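You operate a simulated robot arm through the tools that you are given. There is no shell and no other tool. Be economical: measure what you need, move in short steps, check, and stop when the job is done.

The job below is to be done with a simulated two-armed robot. You get a single attempt, and the scene is never put back.

JOB
On the top of the side table, fold the cream cloth in half, so that its two short edges meet.

It is judged by the outcome, as a careful person would: the job done as asked, and still so three seconds after it is handed in. It fails if anything else is knocked over, pushed out of place, dropped, spilled or broken. Flat cloth is picked up by pressing the open fingertips on it (5 to 10 N) and closing them slowly along it; thin cloth reads only 2 to 8 mm in the jaws.

ROBOT AND FRAMES
Two 7-joint arms with two-finger parallel grippers on one trunk, on a base that drives. Base frame: it is fixed to the floor where the robot stands at the start and does not move with it; the origin is under the middle of the robot, x ahead of it, y to its left, z up. Readings come in mm, degrees, newtons and seconds.
The left shoulder is at the start at [70, 163, 1120], the right one opposite. With the tool pointing down near the work surface each hand reaches from about 380 to 880 mm from the robot's upright axis, wherever it stands, measured 20 degrees to its own side. Places, roughly: top of the side table [500, -100, 800]. Payload 3.43 kg a hand.
The tool frame of a hand sits at the grasp point between the pads (the TCP): z along the fingers, y along the line on which they close. The tips reach 34 mm beyond it. The gripper opens to 128 mm. The fingers are 24 mm wide and 12 mm thick; the gripper's body (48 by 130 mm) begins 96 mm behind the TCP.
Orientation is that of the tool frame in the base frame, as a unit quaternion [w, x, y, z]. With the fingers straight down and closing along the base's y, the tool's x points along the base's -x, its y along +y and its z along -z.

CONTROLS
- The arms move only by the tool servo_tool. It takes "left_increments", "right_increments" or both (then of equal length, played together; a hand with none holds still); each is a list that holds one entry, the list of rows, each a list of 6 numbers: the shift along the tool's x, y, z in mm, then the turn, a rotation vector about the tool's x, y, z in degrees. In form: [[[dx, dy, dz, ax, ay, az], ...]]. A call has 1 to 12 rows; each row shifts and turns the commanded pose from where the row before left it, along the tool's axes as they then stand. "left_grip" and "right_grip" are, for a hand that has rows, the closure, from 0 (fully open) to 1 (shut), set as the call begins (left out, the last holds). Each row takes 0.2 s and may step no farther than 50 mm and 8.6 degrees from the row before; otherwise, or with a gripper value out of range, the whole call is refused. Where a pose cannot be reached the arm comes as near as it can. A force on the tool above 40 N (or 10 N above the force at the start of the call, whichever is more), or a blocked arm, ends the call early, and 0.2 s more pass. The fingers move at their own pace (about 153 mm/s each) and stop on an object; they squeeze with about 31 N. The grip force told is the motor's: it shows also when the fingers shut on nothing. Time passes only in rows, and 0.2 s behind the last, so rows that do not move let the fingers close. The reply holds the time, the measured pose of the TCP, the force on the tool along the base axes, the opening and the grip force, in the units named above and with some noise, with the torque about the TCP (base axes, N m) and any sound that the robot's microphone picked up.
- Cameras (640 x 400 px; columns grow to the right, rows downward): "scene" is now at [142.9, -18.7, 1340]; the picture's right is [-0.22, -0.98, 0.00], its down [-0.72, 0.16, -0.68] and it looks along [0.66, -0.15, -0.73] (base axes); focal length 280 px, centre (320, 200). "left" rides on the left gripper at [76, 11, -160] in its tool frame; the picture's right is [-0.15, 0.99, 0.00], its down [-0.88, -0.13, -0.46] and it looks along [-0.45, -0.07, 0.89] (tool axes); focal length 234 px, centre (320, 200). "right" rides on the right gripper at [76, -11, -160] in its tool frame; the picture's right is [0.15, 0.99, 0.00], its down [-0.88, 0.13, -0.46] and it looks along [-0.45, 0.07, 0.89] (tool axes); focal length 234 px, centre (320, 200). There is no depth. A picture from a camera that has moved, and an enlarged one, comes with that camera's place and axes in the base frame and with its lens. The place of the scene camera against the robot may be out by one fixed shift of up to 25 mm in any direction.
- get_image(camera): a new picture of that camera. The clock stands still meanwhile.
- move_column(by): slides the trunk up (or, below 0, down) by that many mm; the arms and the scene camera ride with it, the base frame stays. It gives what a move gives, with no picture.
- steer(legs): drives the robot by 1 to 6 legs, each [ahead, left, turn to the left] in mm, mm and degrees, along the robot's own axes; the way and the turn of a leg run together, so that a leg with both is an arc; at most 1500 mm and 180 degrees a leg. The arms and the cameras ride along, it lands a little off, and it stops where it bumps. It gives what a move gives.
- head_to(pan, tilt): turns the head with the scene camera to pan (to the left, within 86 degrees either way) and tilt (down, from -29 to 69), counted from straight ahead of the robot. It gives what a move gives.
- enlarge(camera, box): a new picture of the part [left, top, right, bottom] of that camera's present view, enlarged. The clock stands still meanwhile.
- close_job(): hands the job in; it is judged then, once.

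Go step by step. Nothing tells you exact positions but the pictures and the camera data: compare them with the known pose of the tool, close in by small moves and look again before you grip or let go. The budget is 120 turns and 92 pictures, counting those below and the enlarged ones. Unless the task says otherwise, let go and move clear before handing in.

The tools are called after "Request:" as name(argument=value, ...) on one line, values as JSON. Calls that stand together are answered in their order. servo_tool: Moves the arms, as the interface text tells. Its arguments: {"type":"object","properties":{"left_increments":{"type":"array","items":{"type":"array","items":{"type":"array","items":{"type":"number"}}}},"left_grip":{"type":"number"},"right_increments":{"type":"array","items":{"type":"array","items":{"type":"array","items":{"type":"number"}}}},"right_grip":{"type":"number"}},"required":[]} The other tools are called the same way: move_column (by) slides the trunk up or down; steer (legs) drives the base; head_to (pan, tilt) turns the head that bears the scene camera; get_image (camera) takes a picture; enlarge (camera, box) takes an enlarged picture of a part of a camera's view; close_job () hands the job in.

At the start:

```text
time_s: 0.0
left_ee_pos: [670.4, 266.5, 956.4]
left_orientation: [0.0, 0.0, 1.0, 0.001]
left_ft_force: [0.2, -0.1, -0.9]
left_wrist_torque: [0.0, 0.01, -0.01]
left_opening: 127.8
left_gripper_force: 0.0
right_ee_pos: [683.1, -291.6, 1008.5]
right_orientation: [0.0, -0.001, 1.0, 0.0]
right_ft_force: [0.4, 0.7, -0.5]
right_wrist_torque: [-0.02, -0.05, 0.01]
right_opening: 127.9
right_gripper_force: 0.0
trunk travel left (down, up): [-600.0, 340.0]
robot x, y, heading: [1.3, -1.9, -0.2]
head pan, tilt: [-12.4, 47.3]
```

scene: 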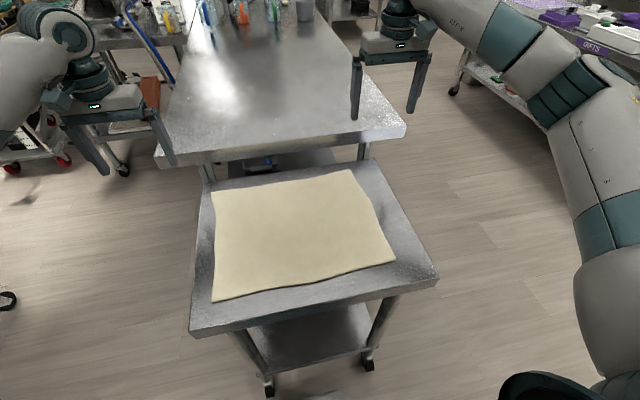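
right: 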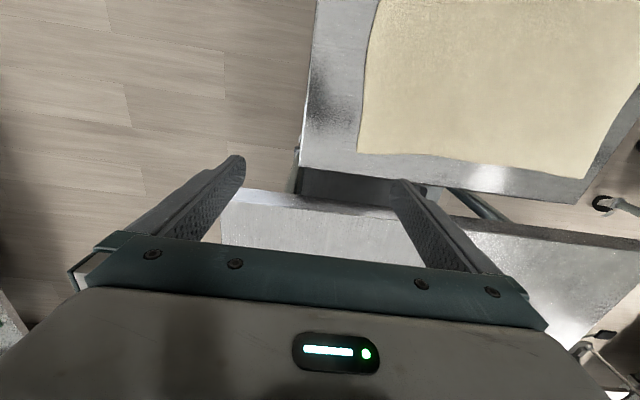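
left: 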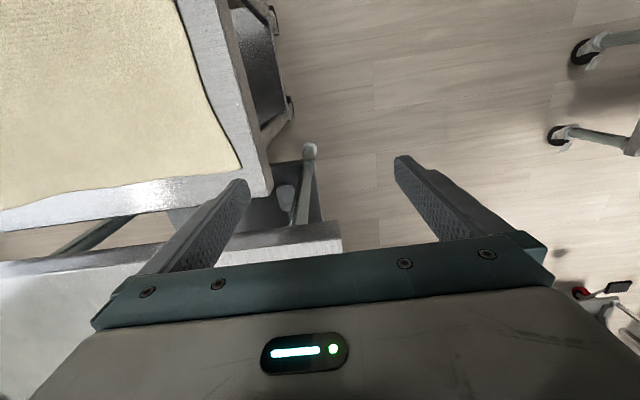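

The cream cloth is about 395 mm along y and 315 mm along x, so its short edges are the left one (y≈145) and the right one (y≈-250). The fold would be easiest with the robot standing at the table's right side, facing +y, so I look at the floor there first.

Request:
head_to(pan=-60, tilt=40)

Request:
get_image(camera="scene")

Request:
head_to(pan=60, tilt=40)

Request:
get_image(camera="scene")

Request:
head_to(pan=-10, tilt=20)

Request:
get_image(camera="scene")

```text
time_s: 1.1
left_ee_pos: [670.7, 266.2, 956.8]
left_orientation: [0.0, -0.001, 1.0, 0.0]
left_ft_force: [-0.3, 0.3, -0.6]
left_wrist_torque: [0.0, 0.01, -0.03]
left_opening: 128.0
left_gripper_force: 0.0
right_ee_pos: [682.7, -291.7, 1007.2]
right_orientation: [-0.001, 0.0, 1.0, -0.001]
right_ft_force: [-0.4, 0.5, -0.1]
right_wrist_torque: [0.01, -0.03, -0.03]
right_opening: 127.9
right_gripper_force: 0.1
trunk travel left (down, up): [-600.0, 340.0]
robot x, y, heading: [-2.7, -1.1, 0.0]
head pan, tilt: [-60.0, 40.0]
```

```text
88 pictures are left
camera scene: at [107.9, -75.2, 1350.4], right [-0.87, -0.5, 0.0], down [-0.32, 0.56, -0.77], along [0.38, -0.66, -0.64], focal length 280 px, centre (320, 200)
```

scene: 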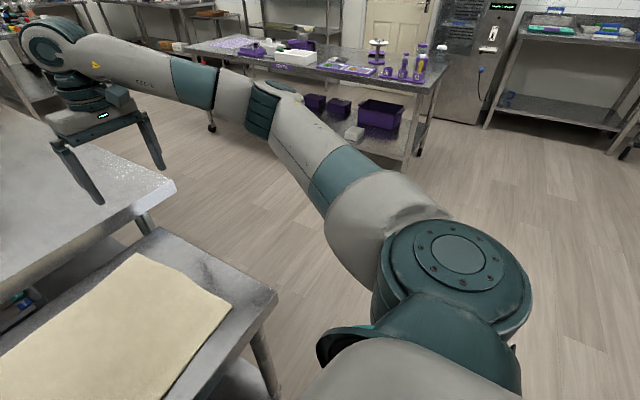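

```text
time_s: 3.1
left_ee_pos: [670.2, 266.1, 955.8]
left_orientation: [0.001, -0.001, 1.0, 0.0]
left_ft_force: [0.2, 0.2, 0.0]
left_wrist_torque: [0.01, 0.0, 0.03]
left_opening: 128.0
left_gripper_force: 0.0
right_ee_pos: [682.7, -290.8, 1008.4]
right_orientation: [0.0, 0.0, 1.0, 0.0]
right_ft_force: [0.8, 0.7, 0.0]
right_wrist_torque: [0.01, 0.02, 0.04]
right_opening: 128.2
right_gripper_force: 0.1
trunk travel left (down, up): [-600.0, 340.0]
robot x, y, heading: [-2.0, -1.7, -0.1]
head pan, tilt: [60.0, 40.0]
```

```text
87 pictures are left
camera scene: at [107.9, 72.0, 1350.4], right [0.87, -0.5, 0.0], down [-0.32, -0.56, -0.77], along [0.38, 0.66, -0.64], focal length 280 px, centre (320, 200)
```

scene: 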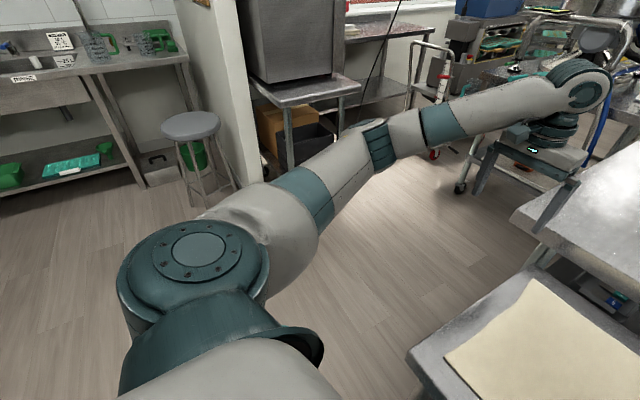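

```text
time_s: 4.6
left_ee_pos: [671.4, 266.4, 954.5]
left_orientation: [0.0, -0.001, 1.0, 0.001]
left_ft_force: [-0.2, 0.1, 0.1]
left_wrist_torque: [0.01, 0.0, 0.0]
left_opening: 127.9
left_gripper_force: 0.0
right_ee_pos: [683.5, -290.6, 1007.9]
right_orientation: [0.0, -0.001, 1.0, 0.001]
right_ft_force: [0.5, 0.7, -0.6]
right_wrist_torque: [-0.03, 0.04, -0.03]
right_opening: 128.1
right_gripper_force: 0.1
trunk travel left (down, up): [-600.0, 340.0]
robot x, y, heading: [-2.1, 3.2, -0.0]
head pan, tilt: [-10.0, 20.0]
```

```text
86 pictures are left
camera scene: at [157.0, -17.7, 1381.8], right [-0.17, -0.98, 0.0], down [-0.34, 0.06, -0.94], along [0.93, -0.16, -0.34], focal length 280 px, centre (320, 200)
```

scene: 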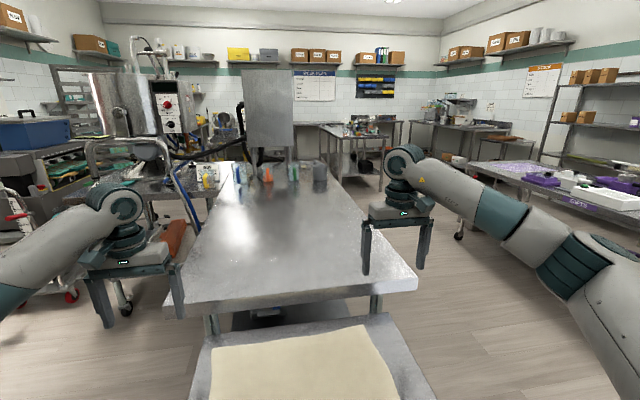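

The floor to the right of the table is clear out to the purple table, which lies beyond y≈-1600. I raise the trunk for clearance, then drive right, turn left 90° and slide in so that I face +y beside the table.

Request:
move_column(by=150)

Request:
steer(legs=[[0, -720, 0], [0, 0, 90], [0, -300, 0]])

Request:
head_to(pan=-20, tilt=45)

Request:
get_image(camera="scene")

```text
time_s: 6.3
left_ee_pos: [670.3, 266.4, 1105.4]
left_orientation: [-0.001, -0.001, 1.0, 0.0]
left_ft_force: [0.4, 0.0, -0.5]
left_wrist_torque: [0.01, 0.0, -0.03]
left_opening: 128.1
left_gripper_force: 0.0
right_ee_pos: [683.6, -289.4, 1157.6]
right_orientation: [-0.001, 0.0, 1.0, 0.0]
right_ft_force: [0.8, 0.5, 0.1]
right_wrist_torque: [0.03, 0.0, -0.01]
right_opening: 128.1
right_gripper_force: 0.2
trunk travel left (down, up): [-750.0, 190.0]
robot x, y, heading: [-3.2, -1.6, 0.1]
head pan, tilt: [-10.0, 20.0]
```

```text
time_s: 15.8
left_ee_pos: [16.0, -49.7, 1106.2]
left_orientation: [0.001, 0.72, -0.694, 0.0]
left_ft_force: [-0.6, 0.3, 0.9]
left_wrist_torque: [0.02, -0.01, 0.01]
left_opening: 128.1
left_gripper_force: 0.0
right_ee_pos: [571.5, -17.9, 1158.6]
right_orientation: [0.0, 0.718, -0.696, 0.0]
right_ft_force: [1.0, 0.0, 0.7]
right_wrist_torque: [0.0, -0.03, -0.01]
right_opening: 128.1
right_gripper_force: 0.1
trunk travel left (down, up): [-750.0, 190.0]
robot x, y, heading: [307.0, -709.7, 91.9]
head pan, tilt: [-10.0, 20.0]
```

```text
time_s: 16.6
left_ee_pos: [15.1, -49.9, 1104.8]
left_orientation: [0.0, 0.72, -0.694, 0.0]
left_ft_force: [-0.6, -0.3, 0.1]
left_wrist_torque: [-0.01, 0.02, 0.02]
left_opening: 128.0
left_gripper_force: 0.0
right_ee_pos: [571.6, -18.9, 1158.5]
right_orientation: [0.0, 0.718, -0.696, -0.001]
right_ft_force: [0.0, 0.0, 0.6]
right_wrist_torque: [0.02, 0.0, 0.01]
right_opening: 127.7
right_gripper_force: 0.0
trunk travel left (down, up): [-750.0, 190.0]
robot x, y, heading: [304.5, -708.0, 91.9]
head pan, tilt: [-20.0, 45.0]
```

```text
85 pictures are left
camera scene: at [343.1, -584.8, 1493.2], right [0.95, -0.31, 0.0], down [-0.22, -0.67, -0.71], along [0.22, 0.67, -0.71], focal length 280 px, centre (320, 200)
```

scene: 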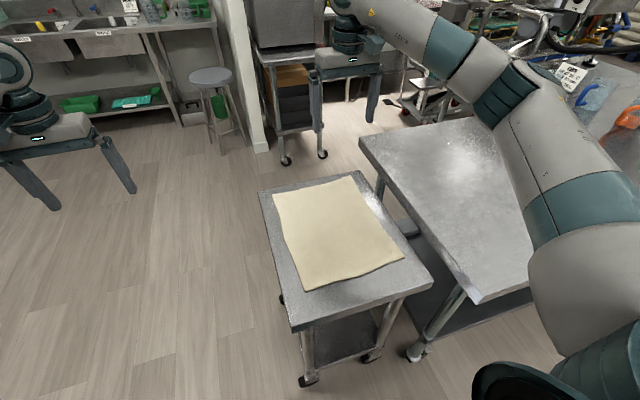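

The table and cloth are ahead and to the right, and everything is clear. I move right and slightly forward to square up with the cloth, then look again.

Request:
steer(legs=[[0, 0, -1.9], [0, -200, 0], [35, 0, 0]])

Request:
head_to(pan=-5, tilt=50)

Request:
get_image(camera="scene")

```text
time_s: 19.1
left_ee_pos: [238.2, -11.2, 1108.7]
left_orientation: [-0.002, 0.708, -0.706, -0.001]
left_ft_force: [-0.5, -0.9, 0.1]
left_wrist_torque: [0.06, -0.01, 0.0]
left_opening: 128.0
left_gripper_force: 0.1
right_ee_pos: [794.4, 2.2, 1162.8]
right_orientation: [-0.001, 0.708, -0.706, -0.002]
right_ft_force: [-0.6, -0.2, 0.4]
right_wrist_torque: [0.06, -0.03, 0.01]
right_opening: 127.9
right_gripper_force: 0.1
trunk travel left (down, up): [-750.0, 190.0]
robot x, y, heading: [509.6, -676.2, 90.2]
head pan, tilt: [-20.0, 45.0]
```

```text
time_s: 19.9
left_ee_pos: [239.3, -5.4, 1106.1]
left_orientation: [0.0, 0.709, -0.706, 0.0]
left_ft_force: [0.2, 0.1, 0.0]
left_wrist_torque: [-0.03, -0.02, 0.0]
left_opening: 128.1
left_gripper_force: 0.0
right_ee_pos: [796.9, 8.2, 1158.1]
right_orientation: [0.0, 0.708, -0.706, 0.001]
right_ft_force: [-0.2, 0.2, -0.1]
right_wrist_torque: [-0.01, -0.02, -0.01]
right_opening: 128.2
right_gripper_force: 0.1
trunk travel left (down, up): [-750.0, 190.0]
robot x, y, heading: [509.1, -676.2, 90.1]
head pan, tilt: [-5.0, 50.0]
```

```text
84 pictures are left
camera scene: at [528.5, -549.5, 1486.0], right [1.0, -0.09, 0.0], down [-0.07, -0.76, -0.64], along [0.06, 0.64, -0.77], focal length 280 px, centre (320, 200)
```

scene: 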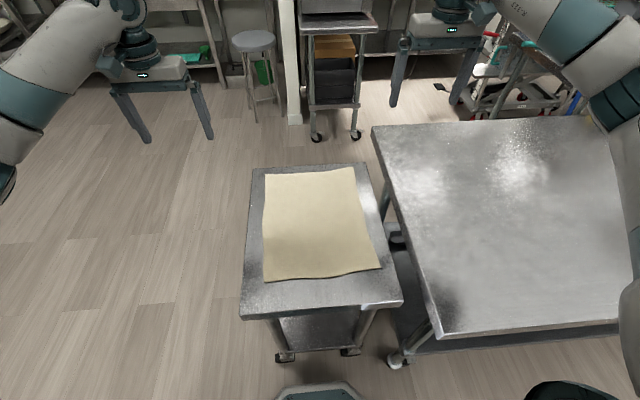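

Near corners of the cloth come out at about [414,-238] on the left and [719,-226] on the right, and the far edge at y≈155. I plan to pick up the near edge with both hands and fold it to the far edge, so I lower the trunk, bring both hands above the near corners and look with the wrist cameras.

Request:
move_column(by=-150)

Request:
servo_tool(left_increments=[[[31, -30, 0, 0, 0, 0], [31, -30, 0, 0, 0, 0], [31, -30, 0, 0, 0, 0], [31, -30, 0, 0, 0, 0], [31, -30, 0, 0, 0, 0], [31, -30, 0, 0, 0, 0], [31, -30, 0, 0, 0, 0], [0, 0, 0, 0, 0, 0]]], right_increments=[[[32, 15, 0, 0, 0, 0], [32, 15, 0, 0, 0, 0], [32, 15, 0, 0, 0, 0], [32, 15, 0, 0, 0, 0], [32, 15, 10, 0, 0, 0], [32, 15, 20, 0, 0, 0], [32, 15, 20, 0, 0, 0], [0, 0, 0, 0, 0, 0]]], left_grip=0.55, right_grip=0.55)

Request:
get_image(camera="left")

Request:
get_image(camera="right")

Request:
get_image(camera="scene")

```text
time_s: 21.6
left_ee_pos: [239.5, -6.9, 956.1]
left_orientation: [0.0, 0.709, -0.705, 0.0]
left_ft_force: [-0.4, -0.1, -0.3]
left_wrist_torque: [0.02, 0.03, 0.02]
left_opening: 128.2
left_gripper_force: 0.0
right_ee_pos: [796.6, 6.4, 1008.5]
right_orientation: [-0.001, 0.707, -0.707, 0.0]
right_ft_force: [-0.1, 0.2, -0.6]
right_wrist_torque: [-0.01, 0.01, 0.01]
right_opening: 127.8
right_gripper_force: 0.2
trunk travel left (down, up): [-600.0, 340.0]
robot x, y, heading: [504.7, -677.2, 90.2]
head pan, tilt: [-5.0, 50.0]
```

```text
time_s: 23.4
left_ee_pos: [451.6, -222.8, 955.5]
left_orientation: [0.0, 0.708, -0.706, 0.0]
left_ft_force: [-0.6, -0.1, -0.9]
left_wrist_torque: [-0.02, -0.04, 0.01]
left_opening: 57.6
left_gripper_force: 0.0
right_ee_pos: [691.3, -215.4, 959.5]
right_orientation: [0.0, 0.708, -0.706, 0.0]
right_ft_force: [-0.1, 0.2, -0.1]
right_wrist_torque: [-0.02, -0.02, 0.03]
right_opening: 57.4
right_gripper_force: 0.1
trunk travel left (down, up): [-600.0, 340.0]
robot x, y, heading: [506.4, -676.3, 90.1]
head pan, tilt: [-5.0, 50.0]
```

```text
83 pictures are left
camera left: at [439.4, -298.3, 1116.7], right [-0.99, 0.14, 0.0], down [0.13, 0.88, 0.46], along [0.07, 0.45, -0.89], focal length 234 px, centre (320, 200)
```

left: 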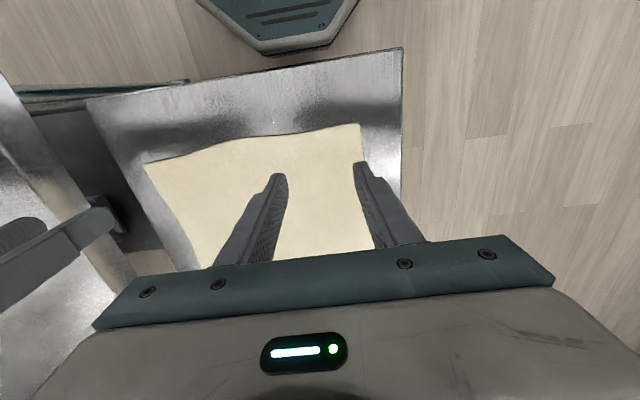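

```text
82 pictures are left
camera right: at [703.1, -291.3, 1119.7], right [-0.99, -0.15, 0.0], down [-0.13, 0.88, 0.46], along [-0.07, 0.45, -0.89], focal length 234 px, centre (320, 200)
```

right: 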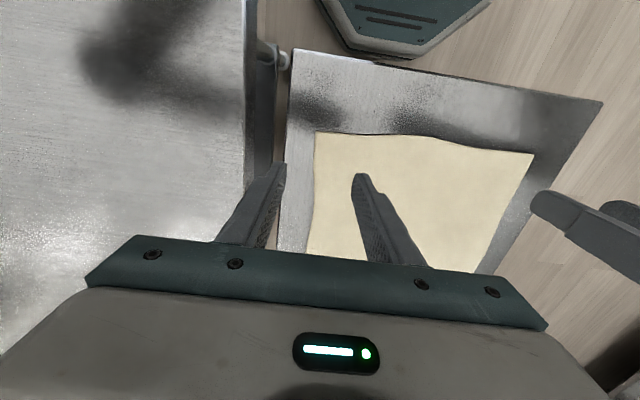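

```text
81 pictures are left
camera scene: at [527.4, -551.0, 1336.2], right [1.0, -0.09, 0.0], down [-0.07, -0.76, -0.64], along [0.06, 0.64, -0.77], focal length 280 px, centre (320, 200)
```

scene: 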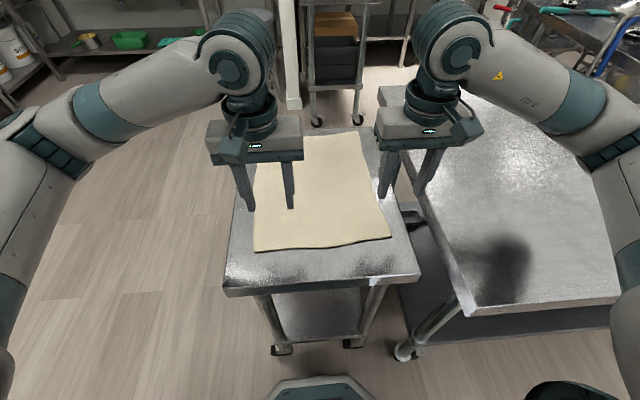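

From both wrist cameras the near corners agree at about [396,-242] and [698,-230], with the tabletop at z≈800. I put the hands about 30 mm inside the corners on the near edge, narrow the fingers and descend to just above the cloth.

Request:
servo_tool(left_increments=[[[7, 24, 30, 0, 0, 0], [0, 0, 40, 0, 0, 0], [0, 0, 35, 0, 0, 0], [0, 0, 0, 0, 0, 0], [0, 0, 0, 0, 0, 0]]], right_increments=[[[6, 25, 34, 0, 0, 0], [0, 0, 40, 0, 0, 0], [0, 0, 35, 0, 0, 0], [0, 0, 0, 0, 0, 0], [0, 0, 0, 0, 0, 0]]], left_grip=0.7, right_grip=0.7)

Request:
get_image(camera="left")

Request:
get_image(camera="right")

Request:
enlarge(camera="scene", box=[200, 100, 440, 300])

```text
time_s: 24.6
left_ee_pos: [427.1, -228.8, 850.6]
left_orientation: [-0.001, 0.709, -0.705, 0.001]
left_ft_force: [0.0, 0.9, 0.2]
left_wrist_torque: [0.0, 0.0, 0.01]
left_opening: 38.5
left_gripper_force: 0.2
right_ee_pos: [667.4, -222.5, 848.4]
right_orientation: [0.001, -0.707, 0.707, 0.0]
right_ft_force: [-0.2, -0.1, 0.7]
right_wrist_torque: [-0.03, 0.01, -0.03]
right_opening: 38.0
right_gripper_force: 0.0
trunk travel left (down, up): [-600.0, 340.0]
robot x, y, heading: [504.5, -675.6, 89.7]
head pan, tilt: [-5.0, 50.0]
```

```text
80 pictures are left
camera left: at [415.5, -303.9, 1010.5], right [-0.99, 0.14, 0.0], down [0.13, 0.88, 0.46], along [0.07, 0.45, -0.89], focal length 234 px, centre (320, 200)
```

left: 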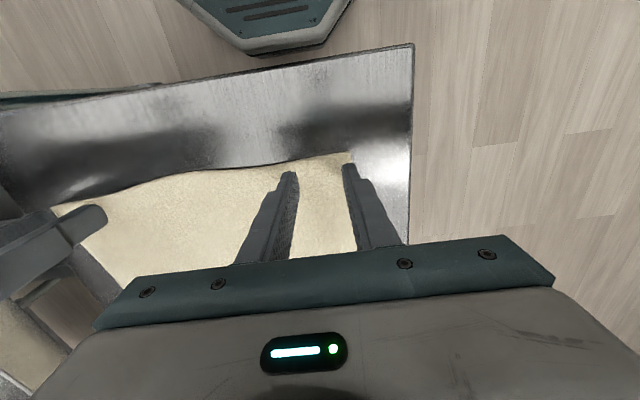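

```text
79 pictures are left
camera right: at [679.2, -298.6, 1008.5], right [-0.99, -0.15, 0.0], down [-0.13, 0.88, 0.46], along [-0.07, 0.45, -0.89], focal length 234 px, centre (320, 200)
```

right: 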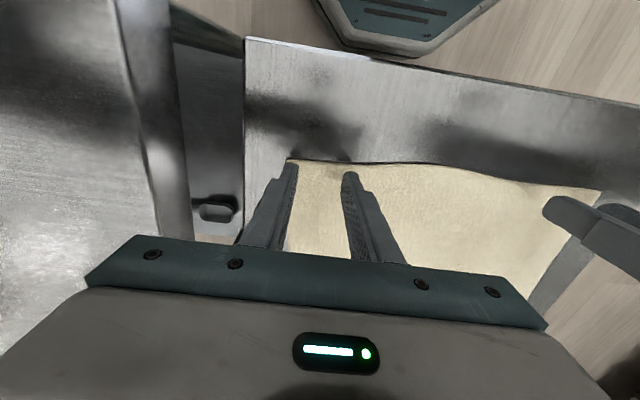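

```text
2.00 times, centred on (320, 200) of scene
camera zoom: at [528.4, -551.2, 1336.2], right [1.0, -0.09, 0.0], down [-0.07, -0.76, -0.64], along [0.05, 0.64, -0.77], focal length 559 px, centre (320, 200)
```

zoom: 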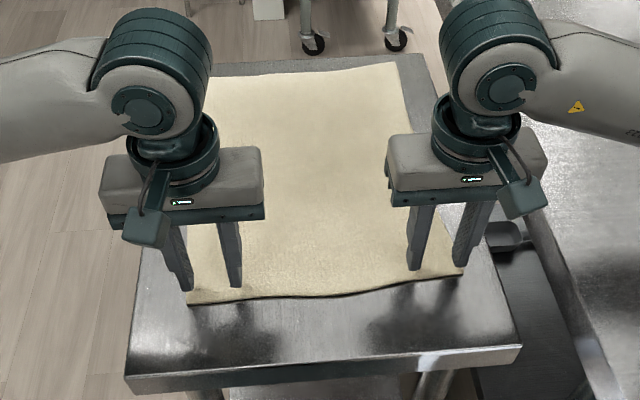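

The fingers straddle the near edge just inside both corners, with the tips about 15 mm above the table. I go down gently until they touch.

Request:
servo_tool(left_increments=[[[0, 0, 4, 0, 0, 0], [0, 0, 4, 0, 0, 0], [0, 0, 2, 0, 0, 0], [0, 0, 0, 0, 0, 0]]], right_increments=[[[0, 0, 4, 0, 0, 0], [0, 0, 4, 0, 0, 0], [0, 0, 2, 0, 0, 0], [0, 0, 0, 0, 0, 0]]])

```text
time_s: 25.6
left_ee_pos: [425.1, -228.3, 841.0]
left_orientation: [0.0, 0.708, -0.706, 0.0]
left_ft_force: [0.4, 0.3, 0.0]
left_wrist_torque: [0.03, 0.01, 0.02]
left_opening: 38.4
left_gripper_force: 0.1
right_ee_pos: [667.0, -223.1, 839.1]
right_orientation: [0.0, 0.707, -0.707, 0.0]
right_ft_force: [-0.7, 0.1, 0.7]
right_wrist_torque: [0.02, 0.02, -0.01]
right_opening: 38.2
right_gripper_force: 0.1
trunk travel left (down, up): [-600.0, 340.0]
robot x, y, heading: [505.2, -675.1, 90.3]
head pan, tilt: [-5.0, 50.0]
```

Request:
servo_tool(left_increments=[[[0, 0, 2, 0, 0, 0], [0, 0, 2, 0, 0, 0], [0, 0, 0, 0, 0, 0]]], right_increments=[[[0, 0, 2, 0, 0, 0], [0, 0, 0, 0, 0, 0], [0, 0, 0, 0, 0, 0]]])

```text
time_s: 26.4
left_ee_pos: [426.3, -231.2, 837.8]
left_orientation: [0.0, 0.708, -0.706, -0.001]
left_ft_force: [0.5, 2.5, 7.2]
left_wrist_torque: [0.09, -0.05, 0.03]
left_opening: 38.0
left_gripper_force: 0.2
right_ee_pos: [667.2, -223.2, 837.6]
right_orientation: [0.0, 0.708, -0.706, -0.001]
right_ft_force: [0.4, 1.1, 4.1]
right_wrist_torque: [0.02, 0.01, -0.01]
right_opening: 38.3
right_gripper_force: 0.1
trunk travel left (down, up): [-600.0, 340.0]
robot x, y, heading: [507.9, -675.5, 90.3]
head pan, tilt: [-5.0, 50.0]
```

The cloth is touched with 7 N on the left and 4 N on the right. I press the right hand slightly more and close the fingers in small steps.

Request:
servo_tool(left_increments=[[[0, 0, 0, 0, 0, 0]]], right_increments=[[[0, 0, 0.8, 0, 0, 0]]], left_grip=0.76, right_grip=0.76)

Request:
servo_tool(left_increments=[[[0, 0, 0, 0, 0, 0]]], right_increments=[[[0, 0, 0, 0, 0, 0]]], left_grip=0.82, right_grip=0.82)

Request:
servo_tool(left_increments=[[[0, 0, 0, 0, 0, 0]]], right_increments=[[[0, 0, 0, 0, 0, 0]]], left_grip=0.88, right_grip=0.88)

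Request:
servo_tool(left_increments=[[[0, 0, 0, 0, 0, 0]]], right_increments=[[[0, 0, 0, 0, 0, 0]]], left_grip=0.94, right_grip=0.94)

Request:
servo_tool(left_increments=[[[0, 0, 0, 0, 0, 0], [0, 0, 0, 0, 0, 0]]], right_increments=[[[0, 0, 0, 0, 0, 0], [0, 0, 0, 0, 0, 0]]], left_grip=1.0, right_grip=1.0)

Request:
enlarge(camera="scene", box=[200, 100, 440, 300])

```text
time_s: 26.8
left_ee_pos: [426.8, -231.3, 837.3]
left_orientation: [0.0, 0.708, -0.706, -0.001]
left_ft_force: [0.8, 2.2, 8.0]
left_wrist_torque: [0.07, -0.06, 0.0]
left_opening: 30.2
left_gripper_force: 0.0
right_ee_pos: [666.4, -223.0, 838.5]
right_orientation: [-0.001, 0.708, -0.707, -0.001]
right_ft_force: [0.5, 1.2, 9.1]
right_wrist_torque: [0.04, 0.06, -0.04]
right_opening: 30.2
right_gripper_force: 0.0
trunk travel left (down, up): [-600.0, 340.0]
robot x, y, heading: [508.6, -677.8, 90.4]
head pan, tilt: [-5.0, 50.0]
```

```text
time_s: 27.2
left_ee_pos: [425.4, -231.0, 838.0]
left_orientation: [-0.001, 0.708, -0.706, -0.001]
left_ft_force: [0.5, 0.8, 8.3]
left_wrist_torque: [0.08, -0.03, -0.02]
left_opening: 22.3
left_gripper_force: 0.0
right_ee_pos: [666.9, -223.5, 836.8]
right_orientation: [0.0, 0.707, -0.707, -0.001]
right_ft_force: [0.2, 0.6, 8.8]
right_wrist_torque: [-0.01, 0.07, 0.0]
right_opening: 22.4
right_gripper_force: 0.1
trunk travel left (down, up): [-600.0, 340.0]
robot x, y, heading: [505.6, -680.7, 90.0]
head pan, tilt: [-5.0, 50.0]
```

```text
time_s: 27.6
left_ee_pos: [426.9, -231.3, 836.7]
left_orientation: [-0.001, 0.709, -0.706, -0.001]
left_ft_force: [0.6, 0.2, 7.1]
left_wrist_torque: [0.04, 0.01, -0.01]
left_opening: 14.7
left_gripper_force: 0.1
right_ee_pos: [667.4, -224.2, 837.7]
right_orientation: [-0.001, 0.708, -0.706, 0.0]
right_ft_force: [0.4, 0.5, 8.9]
right_wrist_torque: [0.09, -0.01, 0.0]
right_opening: 16.6
right_gripper_force: 1.1
trunk travel left (down, up): [-600.0, 340.0]
robot x, y, heading: [506.3, -677.2, 90.2]
head pan, tilt: [-5.0, 50.0]
```

```text
time_s: 28.0
left_ee_pos: [425.7, -231.0, 837.8]
left_orientation: [-0.001, 0.708, -0.706, -0.001]
left_ft_force: [0.7, 0.5, 9.3]
left_wrist_torque: [0.04, -0.01, 0.03]
left_opening: 7.0
left_gripper_force: 0.1
right_ee_pos: [667.0, -223.3, 836.8]
right_orientation: [-0.001, 0.708, -0.706, -0.001]
right_ft_force: [0.2, -0.3, 10.5]
right_wrist_torque: [0.06, -0.02, 0.01]
right_opening: 13.6
right_gripper_force: 4.5
trunk travel left (down, up): [-600.0, 340.0]
robot x, y, heading: [506.4, -679.4, 90.0]
head pan, tilt: [-5.0, 50.0]
```

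```text
time_s: 28.6
left_ee_pos: [425.7, -232.1, 838.0]
left_orientation: [-0.001, 0.708, -0.706, -0.001]
left_ft_force: [0.5, -0.5, 8.4]
left_wrist_torque: [-0.02, -0.02, -0.01]
left_opening: 0.0
left_gripper_force: 30.7
right_ee_pos: [667.5, -222.8, 837.9]
right_orientation: [0.0, 0.708, -0.706, -0.001]
right_ft_force: [-0.4, 0.7, 11.8]
right_wrist_torque: [0.08, 0.0, 0.02]
right_opening: 8.3
right_gripper_force: 31.2
trunk travel left (down, up): [-600.0, 340.0]
robot x, y, heading: [506.4, -675.3, 89.9]
head pan, tilt: [-5.0, 50.0]
```

```text
2.00 times, centred on (320, 200) of scene
camera zoom: at [528.1, -553.0, 1336.5], right [1.0, -0.09, 0.0], down [-0.07, -0.76, -0.64], along [0.06, 0.64, -0.77], focal length 559 px, centre (320, 200)
```

zoom: 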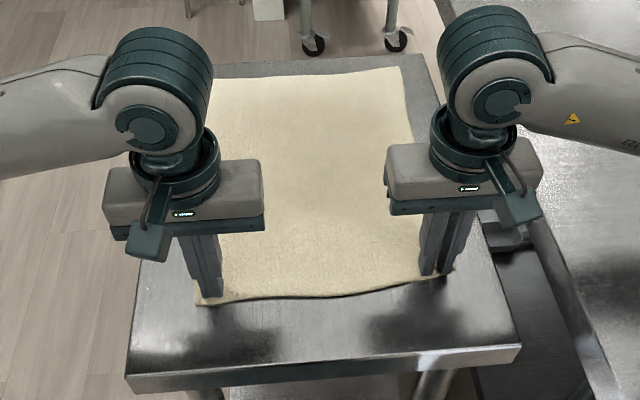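

The right hand has the cloth (8.3 mm in the jaws), but the left shut on nothing. I lift and reopen the left hand, shift it a little inward, and try again.

Request:
servo_tool(left_increments=[[[0, 0, -12, 0, 0, 0], [-6, -8, 0, 0, 0, 0], [0, 0, 0, 0, 0, 0], [0, 0, 0, 0, 0, 0]]], left_grip=0.68)

Request:
servo_tool(left_increments=[[[0, 0, 6, 0, 0, 0], [0, 0, 6.2, 0, 0, 0], [0, 0, 0, 0, 0, 0]]])

Request:
enlarge(camera="left", box=[230, 110, 430, 240])

```text
time_s: 29.6
left_ee_pos: [434.6, -226.6, 848.6]
left_orientation: [-0.001, 0.708, -0.706, -0.001]
left_ft_force: [0.2, -0.8, -0.6]
left_wrist_torque: [-0.01, 0.04, 0.02]
left_opening: 41.2
left_gripper_force: 0.0
right_ee_pos: [666.2, -224.1, 838.1]
right_orientation: [0.0, 0.708, -0.706, -0.001]
right_ft_force: [1.3, -1.8, 14.4]
right_wrist_torque: [0.09, -0.04, 0.02]
right_opening: 8.2
right_gripper_force: 30.7
trunk travel left (down, up): [-600.0, 340.0]
robot x, y, heading: [504.0, -679.1, 90.2]
head pan, tilt: [-5.0, 50.0]
```

```text
time_s: 30.4
left_ee_pos: [434.6, -225.4, 837.2]
left_orientation: [-0.001, 0.708, -0.706, -0.001]
left_ft_force: [-1.2, -0.9, 6.9]
left_wrist_torque: [-0.08, 0.0, -0.01]
left_opening: 41.0
left_gripper_force: 0.1
right_ee_pos: [667.4, -223.8, 837.3]
right_orientation: [-0.001, 0.708, -0.706, 0.0]
right_ft_force: [1.7, 1.6, 13.2]
right_wrist_torque: [0.13, -0.06, -0.03]
right_opening: 8.2
right_gripper_force: 30.6
trunk travel left (down, up): [-600.0, 340.0]
robot x, y, heading: [504.9, -677.4, 90.4]
head pan, tilt: [-5.0, 50.0]
```

```text
3.08 times, centred on (330, 175) of left
camera zoom: at [422.6, -300.5, 997.9], right [-0.99, 0.14, 0.0], down [0.13, 0.88, 0.46], along [0.07, 0.45, -0.89], focal length 720 px, centre (289, 277)
```

zoom: 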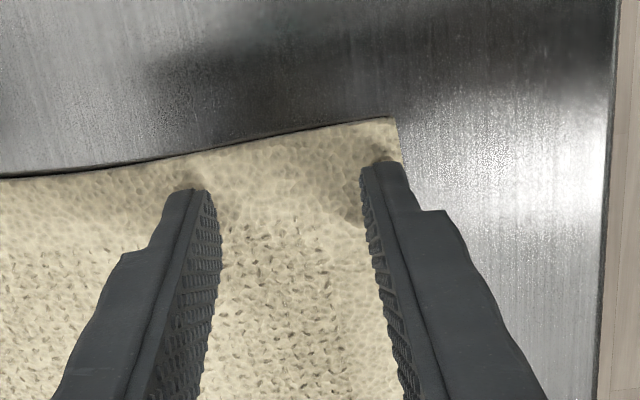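

Both left fingertips now rest on the cloth inside the corner, at 7 N. I press slightly more and close slowly.

Request:
servo_tool(left_increments=[[[0, 0, 0.5, 0, 0, 0], [0, 0, 0, 0, 0, 0]]], left_grip=0.73)

Request:
servo_tool(left_increments=[[[0, 0, 0, 0, 0, 0]]], left_grip=0.79)

Request:
servo_tool(left_increments=[[[0, 0, 0, 0, 0, 0]]], left_grip=0.85)

Request:
servo_tool(left_increments=[[[0, 0, 0, 0, 0, 0]]], left_grip=0.9)

Request:
servo_tool(left_increments=[[[0, 0, 0, 0, 0, 0]]], left_grip=0.95)

Request:
servo_tool(left_increments=[[[0, 0, 0, 0, 0, 0], [0, 0, 0, 0, 0, 0]]], left_grip=1.0)

Request:
enlarge(camera="left", box=[230, 110, 430, 240])

```text
time_s: 31.0
left_ee_pos: [434.5, -225.4, 838.3]
left_orientation: [-0.001, 0.708, -0.706, 0.0]
left_ft_force: [0.8, 1.5, 12.1]
left_wrist_torque: [0.08, -0.03, -0.02]
left_opening: 33.8
left_gripper_force: 0.1
right_ee_pos: [668.5, -223.4, 836.9]
right_orientation: [-0.001, 0.708, -0.706, -0.001]
right_ft_force: [0.1, 1.5, 11.7]
right_wrist_torque: [0.12, 0.01, 0.0]
right_opening: 8.1
right_gripper_force: 30.6
trunk travel left (down, up): [-600.0, 340.0]
robot x, y, heading: [508.5, -675.1, 90.1]
head pan, tilt: [-5.0, 50.0]
```

```text
time_s: 31.4
left_ee_pos: [433.8, -226.3, 838.7]
left_orientation: [-0.001, 0.709, -0.706, 0.0]
left_ft_force: [1.4, 1.5, 13.4]
left_wrist_torque: [0.01, -0.03, 0.0]
left_opening: 26.6
left_gripper_force: 0.1
right_ee_pos: [666.8, -224.0, 837.8]
right_orientation: [0.0, 0.708, -0.706, -0.001]
right_ft_force: [-1.7, 1.5, 10.7]
right_wrist_torque: [0.12, 0.01, 0.03]
right_opening: 8.3
right_gripper_force: 30.8
trunk travel left (down, up): [-600.0, 340.0]
robot x, y, heading: [507.2, -671.7, 90.0]
head pan, tilt: [-5.0, 50.0]
```

```text
time_s: 31.8
left_ee_pos: [435.1, -225.5, 837.3]
left_orientation: [0.0, 0.708, -0.706, 0.0]
left_ft_force: [1.3, -0.8, 13.8]
left_wrist_torque: [0.04, -0.1, 0.0]
left_opening: 19.3
left_gripper_force: 0.2
right_ee_pos: [666.6, -224.6, 837.5]
right_orientation: [-0.001, 0.708, -0.706, 0.0]
right_ft_force: [-1.9, 3.3, 11.5]
right_wrist_torque: [0.19, 0.03, 0.01]
right_opening: 8.3
right_gripper_force: 31.1
trunk travel left (down, up): [-600.0, 340.0]
robot x, y, heading: [506.4, -676.1, 89.9]
head pan, tilt: [-5.0, 50.0]
```

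```text
time_s: 32.2
left_ee_pos: [434.5, -225.4, 837.9]
left_orientation: [0.0, 0.708, -0.706, 0.0]
left_ft_force: [2.3, 0.7, 15.5]
left_wrist_torque: [0.01, -0.09, -0.01]
left_opening: 12.7
left_gripper_force: 0.0
right_ee_pos: [668.1, -224.7, 839.1]
right_orientation: [-0.001, 0.708, -0.706, 0.0]
right_ft_force: [-2.5, 1.4, 11.3]
right_wrist_torque: [0.16, 0.09, 0.01]
right_opening: 8.2
right_gripper_force: 31.1
trunk travel left (down, up): [-600.0, 340.0]
robot x, y, heading: [509.2, -677.7, 90.0]
head pan, tilt: [-5.0, 50.0]
```

```text
time_s: 32.6
left_ee_pos: [434.6, -225.8, 837.8]
left_orientation: [0.0, 0.708, -0.706, -0.001]
left_ft_force: [-0.1, -0.3, 16.8]
left_wrist_torque: [-0.04, -0.06, 0.01]
left_opening: 6.2
left_gripper_force: 0.2
right_ee_pos: [666.3, -223.7, 837.7]
right_orientation: [0.0, 0.708, -0.706, -0.001]
right_ft_force: [-0.8, 2.7, 10.1]
right_wrist_torque: [0.13, 0.04, 0.08]
right_opening: 8.3
right_gripper_force: 31.1
trunk travel left (down, up): [-600.0, 340.0]
robot x, y, heading: [506.7, -676.4, 90.0]
head pan, tilt: [-5.0, 50.0]
```

```text
time_s: 33.2
left_ee_pos: [434.2, -226.1, 838.1]
left_orientation: [-0.001, 0.709, -0.706, 0.0]
left_ft_force: [2.2, -0.1, 17.0]
left_wrist_torque: [0.05, -0.09, 0.01]
left_opening: 0.0
left_gripper_force: 30.4
right_ee_pos: [667.3, -223.4, 837.9]
right_orientation: [0.0, 0.708, -0.707, 0.0]
right_ft_force: [-0.9, 2.5, 9.6]
right_wrist_torque: [0.12, 0.06, 0.03]
right_opening: 8.0
right_gripper_force: 31.4
trunk travel left (down, up): [-600.0, 340.0]
robot x, y, heading: [507.0, -680.6, 90.2]
head pan, tilt: [-5.0, 50.0]
```

```text
3.08 times, centred on (330, 175) of left
camera zoom: at [422.5, -301.1, 997.3], right [-0.99, 0.14, 0.0], down [0.13, 0.88, 0.46], along [0.07, 0.45, -0.89], focal length 720 px, centre (289, 277)
```

zoom: 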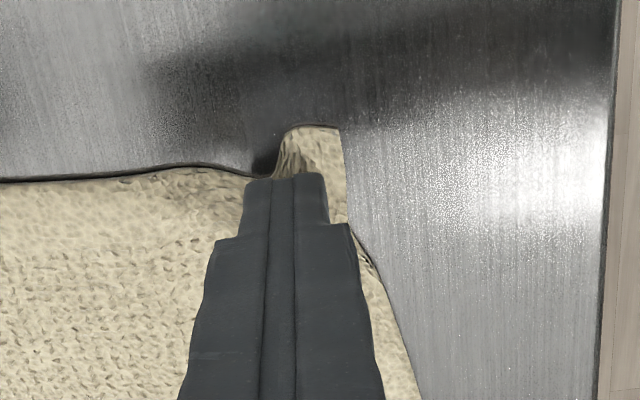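

The left hand shut on nothing again: it had climbed to 17 N, and the cloth slid under the tips. I lift, open wider, and retry at a lighter press with smaller closing steps.

Request:
servo_tool(left_increments=[[[0, 0, -6, 0, 0, 0], [0, 0, -7, 0, 0, 0], [0, -8, 0, 0, 0, 0], [0, 0, 0, 0, 0, 0], [0, 0, 0, 0, 0, 0]]], left_grip=0.6)

Request:
servo_tool(left_increments=[[[0, 0, 6, 0, 0, 0], [0, 0, 6, 0, 0, 0], [0, 0, 0, 0, 0, 0]]])

Request:
enlarge(camera="left", box=[230, 110, 430, 240])

```text
time_s: 34.4
left_ee_pos: [441.4, -223.6, 849.6]
left_orientation: [-0.001, 0.708, -0.706, 0.0]
left_ft_force: [-0.3, 0.1, -0.1]
left_wrist_torque: [0.02, 0.01, -0.02]
left_opening: 51.2
left_gripper_force: 0.2
right_ee_pos: [667.6, -223.5, 836.8]
right_orientation: [0.0, 0.708, -0.707, -0.001]
right_ft_force: [1.5, -2.1, 15.8]
right_wrist_torque: [0.03, -0.06, 0.01]
right_opening: 8.1
right_gripper_force: 31.0
trunk travel left (down, up): [-600.0, 340.0]
robot x, y, heading: [505.7, -675.6, 90.3]
head pan, tilt: [-5.0, 50.0]
```

```text
time_s: 35.2
left_ee_pos: [441.9, -224.5, 837.3]
left_orientation: [-0.001, 0.708, -0.706, -0.001]
left_ft_force: [-0.7, 0.5, 4.1]
left_wrist_torque: [-0.05, -0.01, -0.03]
left_opening: 51.3
left_gripper_force: 0.1
right_ee_pos: [666.3, -225.0, 836.8]
right_orientation: [-0.001, 0.708, -0.707, 0.0]
right_ft_force: [2.6, -1.1, 14.5]
right_wrist_torque: [0.06, -0.04, 0.04]
right_opening: 7.9
right_gripper_force: 31.4
trunk travel left (down, up): [-600.0, 340.0]
robot x, y, heading: [506.5, -677.6, 90.1]
head pan, tilt: [-5.0, 50.0]
```

```text
3.08 times, centred on (330, 175) of left
camera zoom: at [430.1, -300.1, 998.3], right [-0.99, 0.14, 0.0], down [0.13, 0.88, 0.46], along [0.07, 0.45, -0.89], focal length 720 px, centre (289, 277)
```

zoom: 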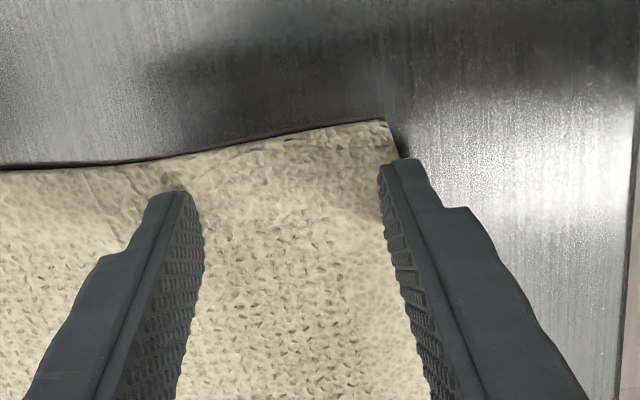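

The outer finger is now right at the cloth's side edge, so it will push the cloth inward rather than slide over it. I add a touch of pressure and close in fine steps.

Request:
servo_tool(left_increments=[[[0, 0, 0.5, 0, 0, 0]]], left_grip=0.65)

Request:
servo_tool(left_increments=[[[0, 0, 0, 0, 0, 0]]], left_grip=0.7)

Request:
servo_tool(left_increments=[[[0, 0, 0, 0, 0, 0]]], left_grip=0.74)

Request:
servo_tool(left_increments=[[[0, 0, 0, 0, 0, 0]]], left_grip=0.78)

Request:
enlarge(camera="left", box=[230, 110, 430, 240])

```text
time_s: 35.6
left_ee_pos: [442.4, -225.0, 838.7]
left_orientation: [-0.002, 0.709, -0.706, 0.001]
left_ft_force: [1.0, -1.0, 6.1]
left_wrist_torque: [0.03, -0.09, -0.02]
left_opening: 44.5
left_gripper_force: 0.1
right_ee_pos: [668.1, -224.6, 837.7]
right_orientation: [0.0, 0.708, -0.707, -0.001]
right_ft_force: [0.4, -0.2, 13.3]
right_wrist_torque: [0.05, -0.02, 0.0]
right_opening: 8.1
right_gripper_force: 31.7
trunk travel left (down, up): [-600.0, 340.0]
robot x, y, heading: [506.8, -675.8, 90.0]
head pan, tilt: [-5.0, 50.0]
```

```text
time_s: 36.0
left_ee_pos: [443.4, -223.4, 837.7]
left_orientation: [0.0, 0.709, -0.705, -0.001]
left_ft_force: [1.2, 0.4, 7.1]
left_wrist_torque: [0.04, -0.04, 0.02]
left_opening: 38.4
left_gripper_force: 0.1
right_ee_pos: [666.9, -223.4, 838.3]
right_orientation: [-0.001, 0.708, -0.707, -0.001]
right_ft_force: [0.0, -0.1, 14.0]
right_wrist_torque: [0.06, 0.0, 0.06]
right_opening: 8.1
right_gripper_force: 31.4
trunk travel left (down, up): [-600.0, 340.0]
robot x, y, heading: [507.3, -680.8, 90.0]
head pan, tilt: [-5.0, 50.0]
```

```text
time_s: 36.4
left_ee_pos: [440.9, -223.3, 837.7]
left_orientation: [0.0, 0.708, -0.706, 0.0]
left_ft_force: [0.9, -1.0, 7.5]
left_wrist_torque: [0.03, -0.02, 0.03]
left_opening: 33.0
left_gripper_force: 0.1
right_ee_pos: [667.6, -224.5, 838.0]
right_orientation: [0.0, 0.708, -0.707, 0.0]
right_ft_force: [0.4, -0.8, 13.0]
right_wrist_torque: [0.06, -0.01, 0.05]
right_opening: 8.1
right_gripper_force: 30.9
trunk travel left (down, up): [-600.0, 340.0]
robot x, y, heading: [505.6, -676.3, 89.9]
head pan, tilt: [-5.0, 50.0]
```

```text
time_s: 36.8
left_ee_pos: [441.4, -224.7, 837.7]
left_orientation: [0.0, 0.708, -0.706, 0.0]
left_ft_force: [0.3, 0.1, 7.1]
left_wrist_torque: [-0.01, -0.11, 0.01]
left_opening: 28.5
left_gripper_force: 0.1
right_ee_pos: [666.7, -224.7, 836.8]
right_orientation: [0.0, 0.708, -0.706, -0.001]
right_ft_force: [-0.5, -0.8, 13.0]
right_wrist_torque: [0.07, 0.01, 0.01]
right_opening: 8.7
right_gripper_force: 30.8
trunk travel left (down, up): [-600.0, 340.0]
robot x, y, heading: [504.2, -676.2, 90.0]
head pan, tilt: [-5.0, 50.0]
```

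```text
3.08 times, centred on (330, 175) of left
camera zoom: at [429.8, -300.0, 997.7], right [-0.99, 0.14, 0.0], down [0.13, 0.88, 0.46], along [0.07, 0.45, -0.89], focal length 720 px, centre (289, 277)
```

zoom: 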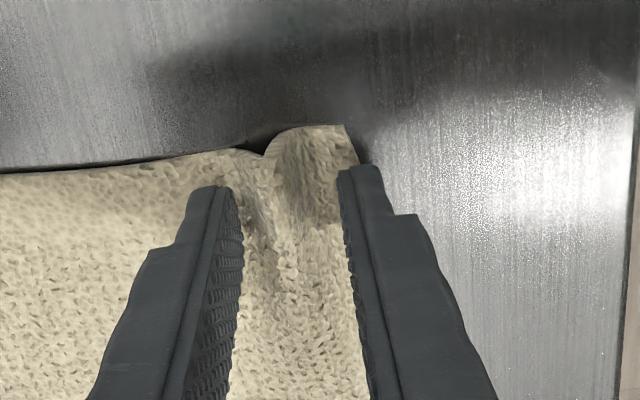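

A ridge is rising between the left fingers, so I keep closing.

Request:
servo_tool(left_increments=[[[0, 0, 0, 0, 0, 0]]], left_grip=0.82)

Request:
servo_tool(left_increments=[[[0, 0, 0, 0, 0, 0]]], left_grip=0.86)

Request:
servo_tool(left_increments=[[[0, 0, 0, 0, 0, 0]]], left_grip=0.9)

Request:
servo_tool(left_increments=[[[0, 0, 0, 0, 0, 0]]], left_grip=0.94)

Request:
servo_tool(left_increments=[[[0, 0, 0, 0, 0, 0], [0, 0, 0, 0, 0, 0]]], left_grip=1.0)

Request:
enlarge(camera="left", box=[230, 110, 430, 240])

```text
time_s: 37.2
left_ee_pos: [442.1, -226.2, 836.5]
left_orientation: [0.0, 0.709, -0.705, -0.001]
left_ft_force: [2.9, 0.6, 7.1]
left_wrist_torque: [0.03, -0.11, 0.0]
left_opening: 24.2
left_gripper_force: 1.3
right_ee_pos: [666.8, -223.8, 837.1]
right_orientation: [-0.001, 0.708, -0.706, 0.0]
right_ft_force: [-1.8, -0.3, 12.5]
right_wrist_torque: [0.08, 0.09, -0.02]
right_opening: 8.5
right_gripper_force: 31.1
trunk travel left (down, up): [-600.0, 340.0]
robot x, y, heading: [503.7, -679.6, 90.1]
head pan, tilt: [-5.0, 50.0]
```

```text
time_s: 37.6
left_ee_pos: [442.3, -224.0, 838.3]
left_orientation: [-0.001, 0.708, -0.706, 0.0]
left_ft_force: [3.6, 0.9, 7.3]
left_wrist_torque: [0.03, -0.15, -0.02]
left_opening: 19.3
left_gripper_force: 2.9
right_ee_pos: [667.5, -224.5, 837.3]
right_orientation: [0.0, 0.708, -0.706, -0.002]
right_ft_force: [-4.8, 0.8, 12.0]
right_wrist_torque: [0.06, 0.13, 0.07]
right_opening: 8.6
right_gripper_force: 31.1
trunk travel left (down, up): [-600.0, 340.0]
robot x, y, heading: [507.6, -677.3, 90.1]
head pan, tilt: [-5.0, 50.0]
```

```text
time_s: 38.0
left_ee_pos: [441.6, -224.4, 837.6]
left_orientation: [-0.001, 0.708, -0.706, -0.001]
left_ft_force: [5.3, 1.0, 8.2]
left_wrist_torque: [-0.01, -0.2, 0.03]
left_opening: 15.5
left_gripper_force: 4.0
right_ee_pos: [666.7, -224.3, 837.8]
right_orientation: [0.0, 0.708, -0.707, -0.001]
right_ft_force: [-5.6, -1.2, 12.0]
right_wrist_torque: [0.1, 0.22, 0.1]
right_opening: 9.2
right_gripper_force: 30.9
trunk travel left (down, up): [-600.0, 340.0]
robot x, y, heading: [502.7, -673.9, 90.1]
head pan, tilt: [-5.0, 50.0]
```

```text
time_s: 38.4
left_ee_pos: [441.7, -225.0, 836.8]
left_orientation: [0.0, 0.708, -0.706, -0.001]
left_ft_force: [6.4, 0.4, 8.2]
left_wrist_torque: [0.01, -0.28, -0.01]
left_opening: 12.4
left_gripper_force: 4.5
right_ee_pos: [665.8, -224.3, 838.4]
right_orientation: [0.0, 0.708, -0.706, -0.001]
right_ft_force: [-8.9, 0.9, 13.2]
right_wrist_torque: [0.09, 0.32, 0.1]
right_opening: 9.3
right_gripper_force: 30.8
trunk travel left (down, up): [-600.0, 340.0]
robot x, y, heading: [509.6, -676.5, 90.0]
head pan, tilt: [-5.0, 50.0]
```

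```text
time_s: 39.0
left_ee_pos: [442.4, -224.1, 837.4]
left_orientation: [-0.001, 0.708, -0.706, 0.001]
left_ft_force: [14.9, 1.4, 5.9]
left_wrist_torque: [0.04, -0.5, 0.08]
left_opening: 5.0
left_gripper_force: 30.5
right_ee_pos: [667.4, -223.7, 838.2]
right_orientation: [0.0, 0.707, -0.707, -0.001]
right_ft_force: [-13.7, -0.7, 12.8]
right_wrist_torque: [0.12, 0.45, 0.15]
right_opening: 9.6
right_gripper_force: 31.1
trunk travel left (down, up): [-600.0, 340.0]
robot x, y, heading: [508.2, -672.6, 89.7]
head pan, tilt: [-5.0, 50.0]
```

```text
3.08 times, centred on (330, 175) of left
camera zoom: at [430.1, -300.0, 997.7], right [-0.99, 0.14, 0.0], down [0.13, 0.88, 0.46], along [0.07, 0.45, -0.89], focal length 720 px, centre (289, 277)
```

zoom: 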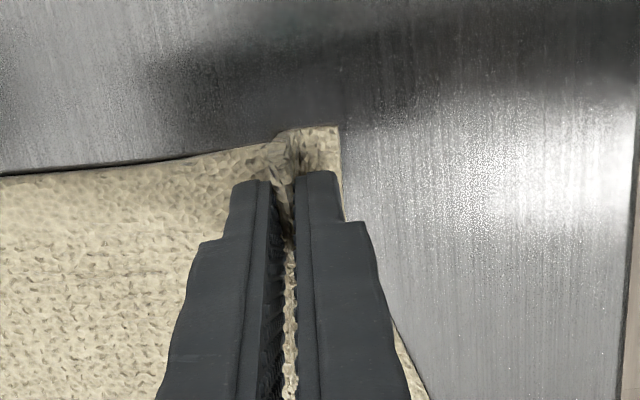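

Both hands now hold the cloth (5 and 9 mm), with some tension between them. I ease them together by a few mm and lift 40 mm to check the hold.

Request:
servo_tool(left_increments=[[[0, -2, -10, 0, 0, 0], [0, -3, -15, 0, 0, 0], [0, -1, -15, 0, 0, 0], [0, 0, 0, 0, 0, 0]]], right_increments=[[[0, 2, -10, 0, 0, 0], [0, 3, -15, 0, 0, 0], [0, 1, -15, 0, 0, 0], [0, 0, 0, 0, 0, 0]]])

Request:
get_image(camera="scene")

```text
time_s: 40.0
left_ee_pos: [447.0, -222.9, 877.7]
left_orientation: [0.0, 0.708, -0.706, -0.002]
left_ft_force: [0.9, 0.2, -0.3]
left_wrist_torque: [0.03, 0.02, -0.01]
left_opening: 4.7
left_gripper_force: 31.0
right_ee_pos: [660.7, -223.2, 876.0]
right_orientation: [0.0, 0.707, -0.707, -0.001]
right_ft_force: [-0.7, -0.9, 0.7]
right_wrist_torque: [-0.03, 0.04, 0.03]
right_opening: 6.9
right_gripper_force: 30.7
trunk travel left (down, up): [-600.0, 340.0]
robot x, y, heading: [506.5, -677.6, 90.0]
head pan, tilt: [-5.0, 50.0]
```

```text
71 pictures are left
camera scene: at [528.3, -551.3, 1336.2], right [1.0, -0.09, 0.0], down [-0.07, -0.76, -0.64], along [0.06, 0.64, -0.77], focal length 280 px, centre (320, 200)
```

scene: 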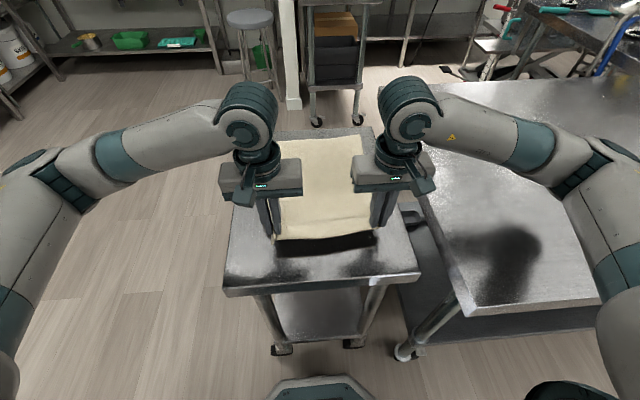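

Both hands hold firmly. I swing the near edge up and over in an arc with its axis at the cloth's midline (y≈-45), and check halfway.

Request:
servo_tool(left_increments=[[[-9, 0, -22, 0, 0, 0], [-9, 0, -21, 0, 0, 0], [-16, 0, -19, 0, 0, 0], [-17, 0, -18, 0, 0, 0], [-22, 0, -12, 0, 0, 0], [-22, 0, -11, 0, 0, 0], [-24, 0, -5, 0, 0, 0], [-24, 0, -5, 0, 0, 0], [-24, 0, 0, 0, 0, 0], [-23, 0, 0, 0, 0, 0], [0, 0, 0, 0, 0, 0]]], right_increments=[[[-9, 0, -22, 0, 0, 0], [-9, 0, -21, 0, 0, 0], [-16, 0, -19, 0, 0, 0], [-17, 0, -18, 0, 0, 0], [-22, 0, -12, 0, 0, 0], [-22, 0, -11, 0, 0, 0], [-24, 0, -5, 0, 0, 0], [-24, 0, -5, 0, 0, 0], [-24, 0, 0, 0, 0, 0], [-23, 0, 0, 0, 0, 0], [0, 0, 0, 0, 0, 0]]])

Request:
get_image(camera="scene")

Request:
get_image(camera="left")

```text
time_s: 42.4
left_ee_pos: [446.7, -34.2, 991.1]
left_orientation: [0.0, 0.708, -0.706, 0.0]
left_ft_force: [3.0, 0.5, -0.7]
left_wrist_torque: [0.02, -0.08, 0.03]
left_opening: 5.2
left_gripper_force: 31.6
right_ee_pos: [660.4, -32.9, 990.8]
right_orientation: [0.0, 0.707, -0.707, 0.0]
right_ft_force: [-4.0, -0.1, 1.4]
right_wrist_torque: [0.0, 0.12, 0.09]
right_opening: 3.9
right_gripper_force: 30.9
trunk travel left (down, up): [-600.0, 340.0]
robot x, y, heading: [507.9, -679.7, 90.4]
head pan, tilt: [-5.0, 50.0]
```

```text
70 pictures are left
camera scene: at [528.4, -552.0, 1336.3], right [1.0, -0.09, 0.0], down [-0.07, -0.76, -0.64], along [0.05, 0.64, -0.77], focal length 280 px, centre (320, 200)
```

scene: 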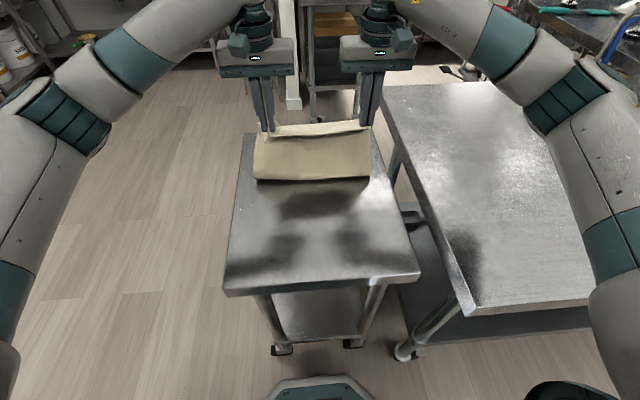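

```text
69 pictures are left
camera left: at [434.4, -110.2, 1150.8], right [-0.99, 0.14, 0.0], down [0.13, 0.88, 0.46], along [0.07, 0.45, -0.89], focal length 234 px, centre (320, 200)
```

left: 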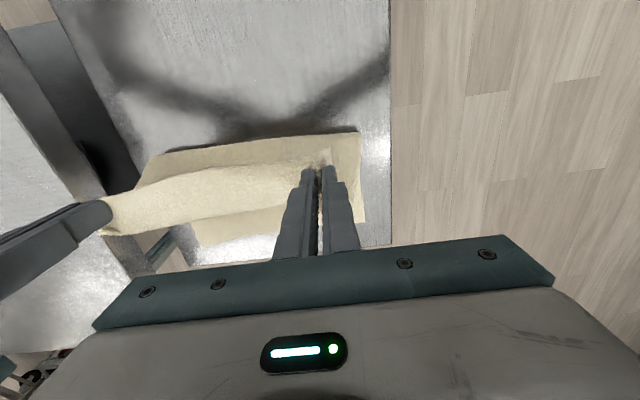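

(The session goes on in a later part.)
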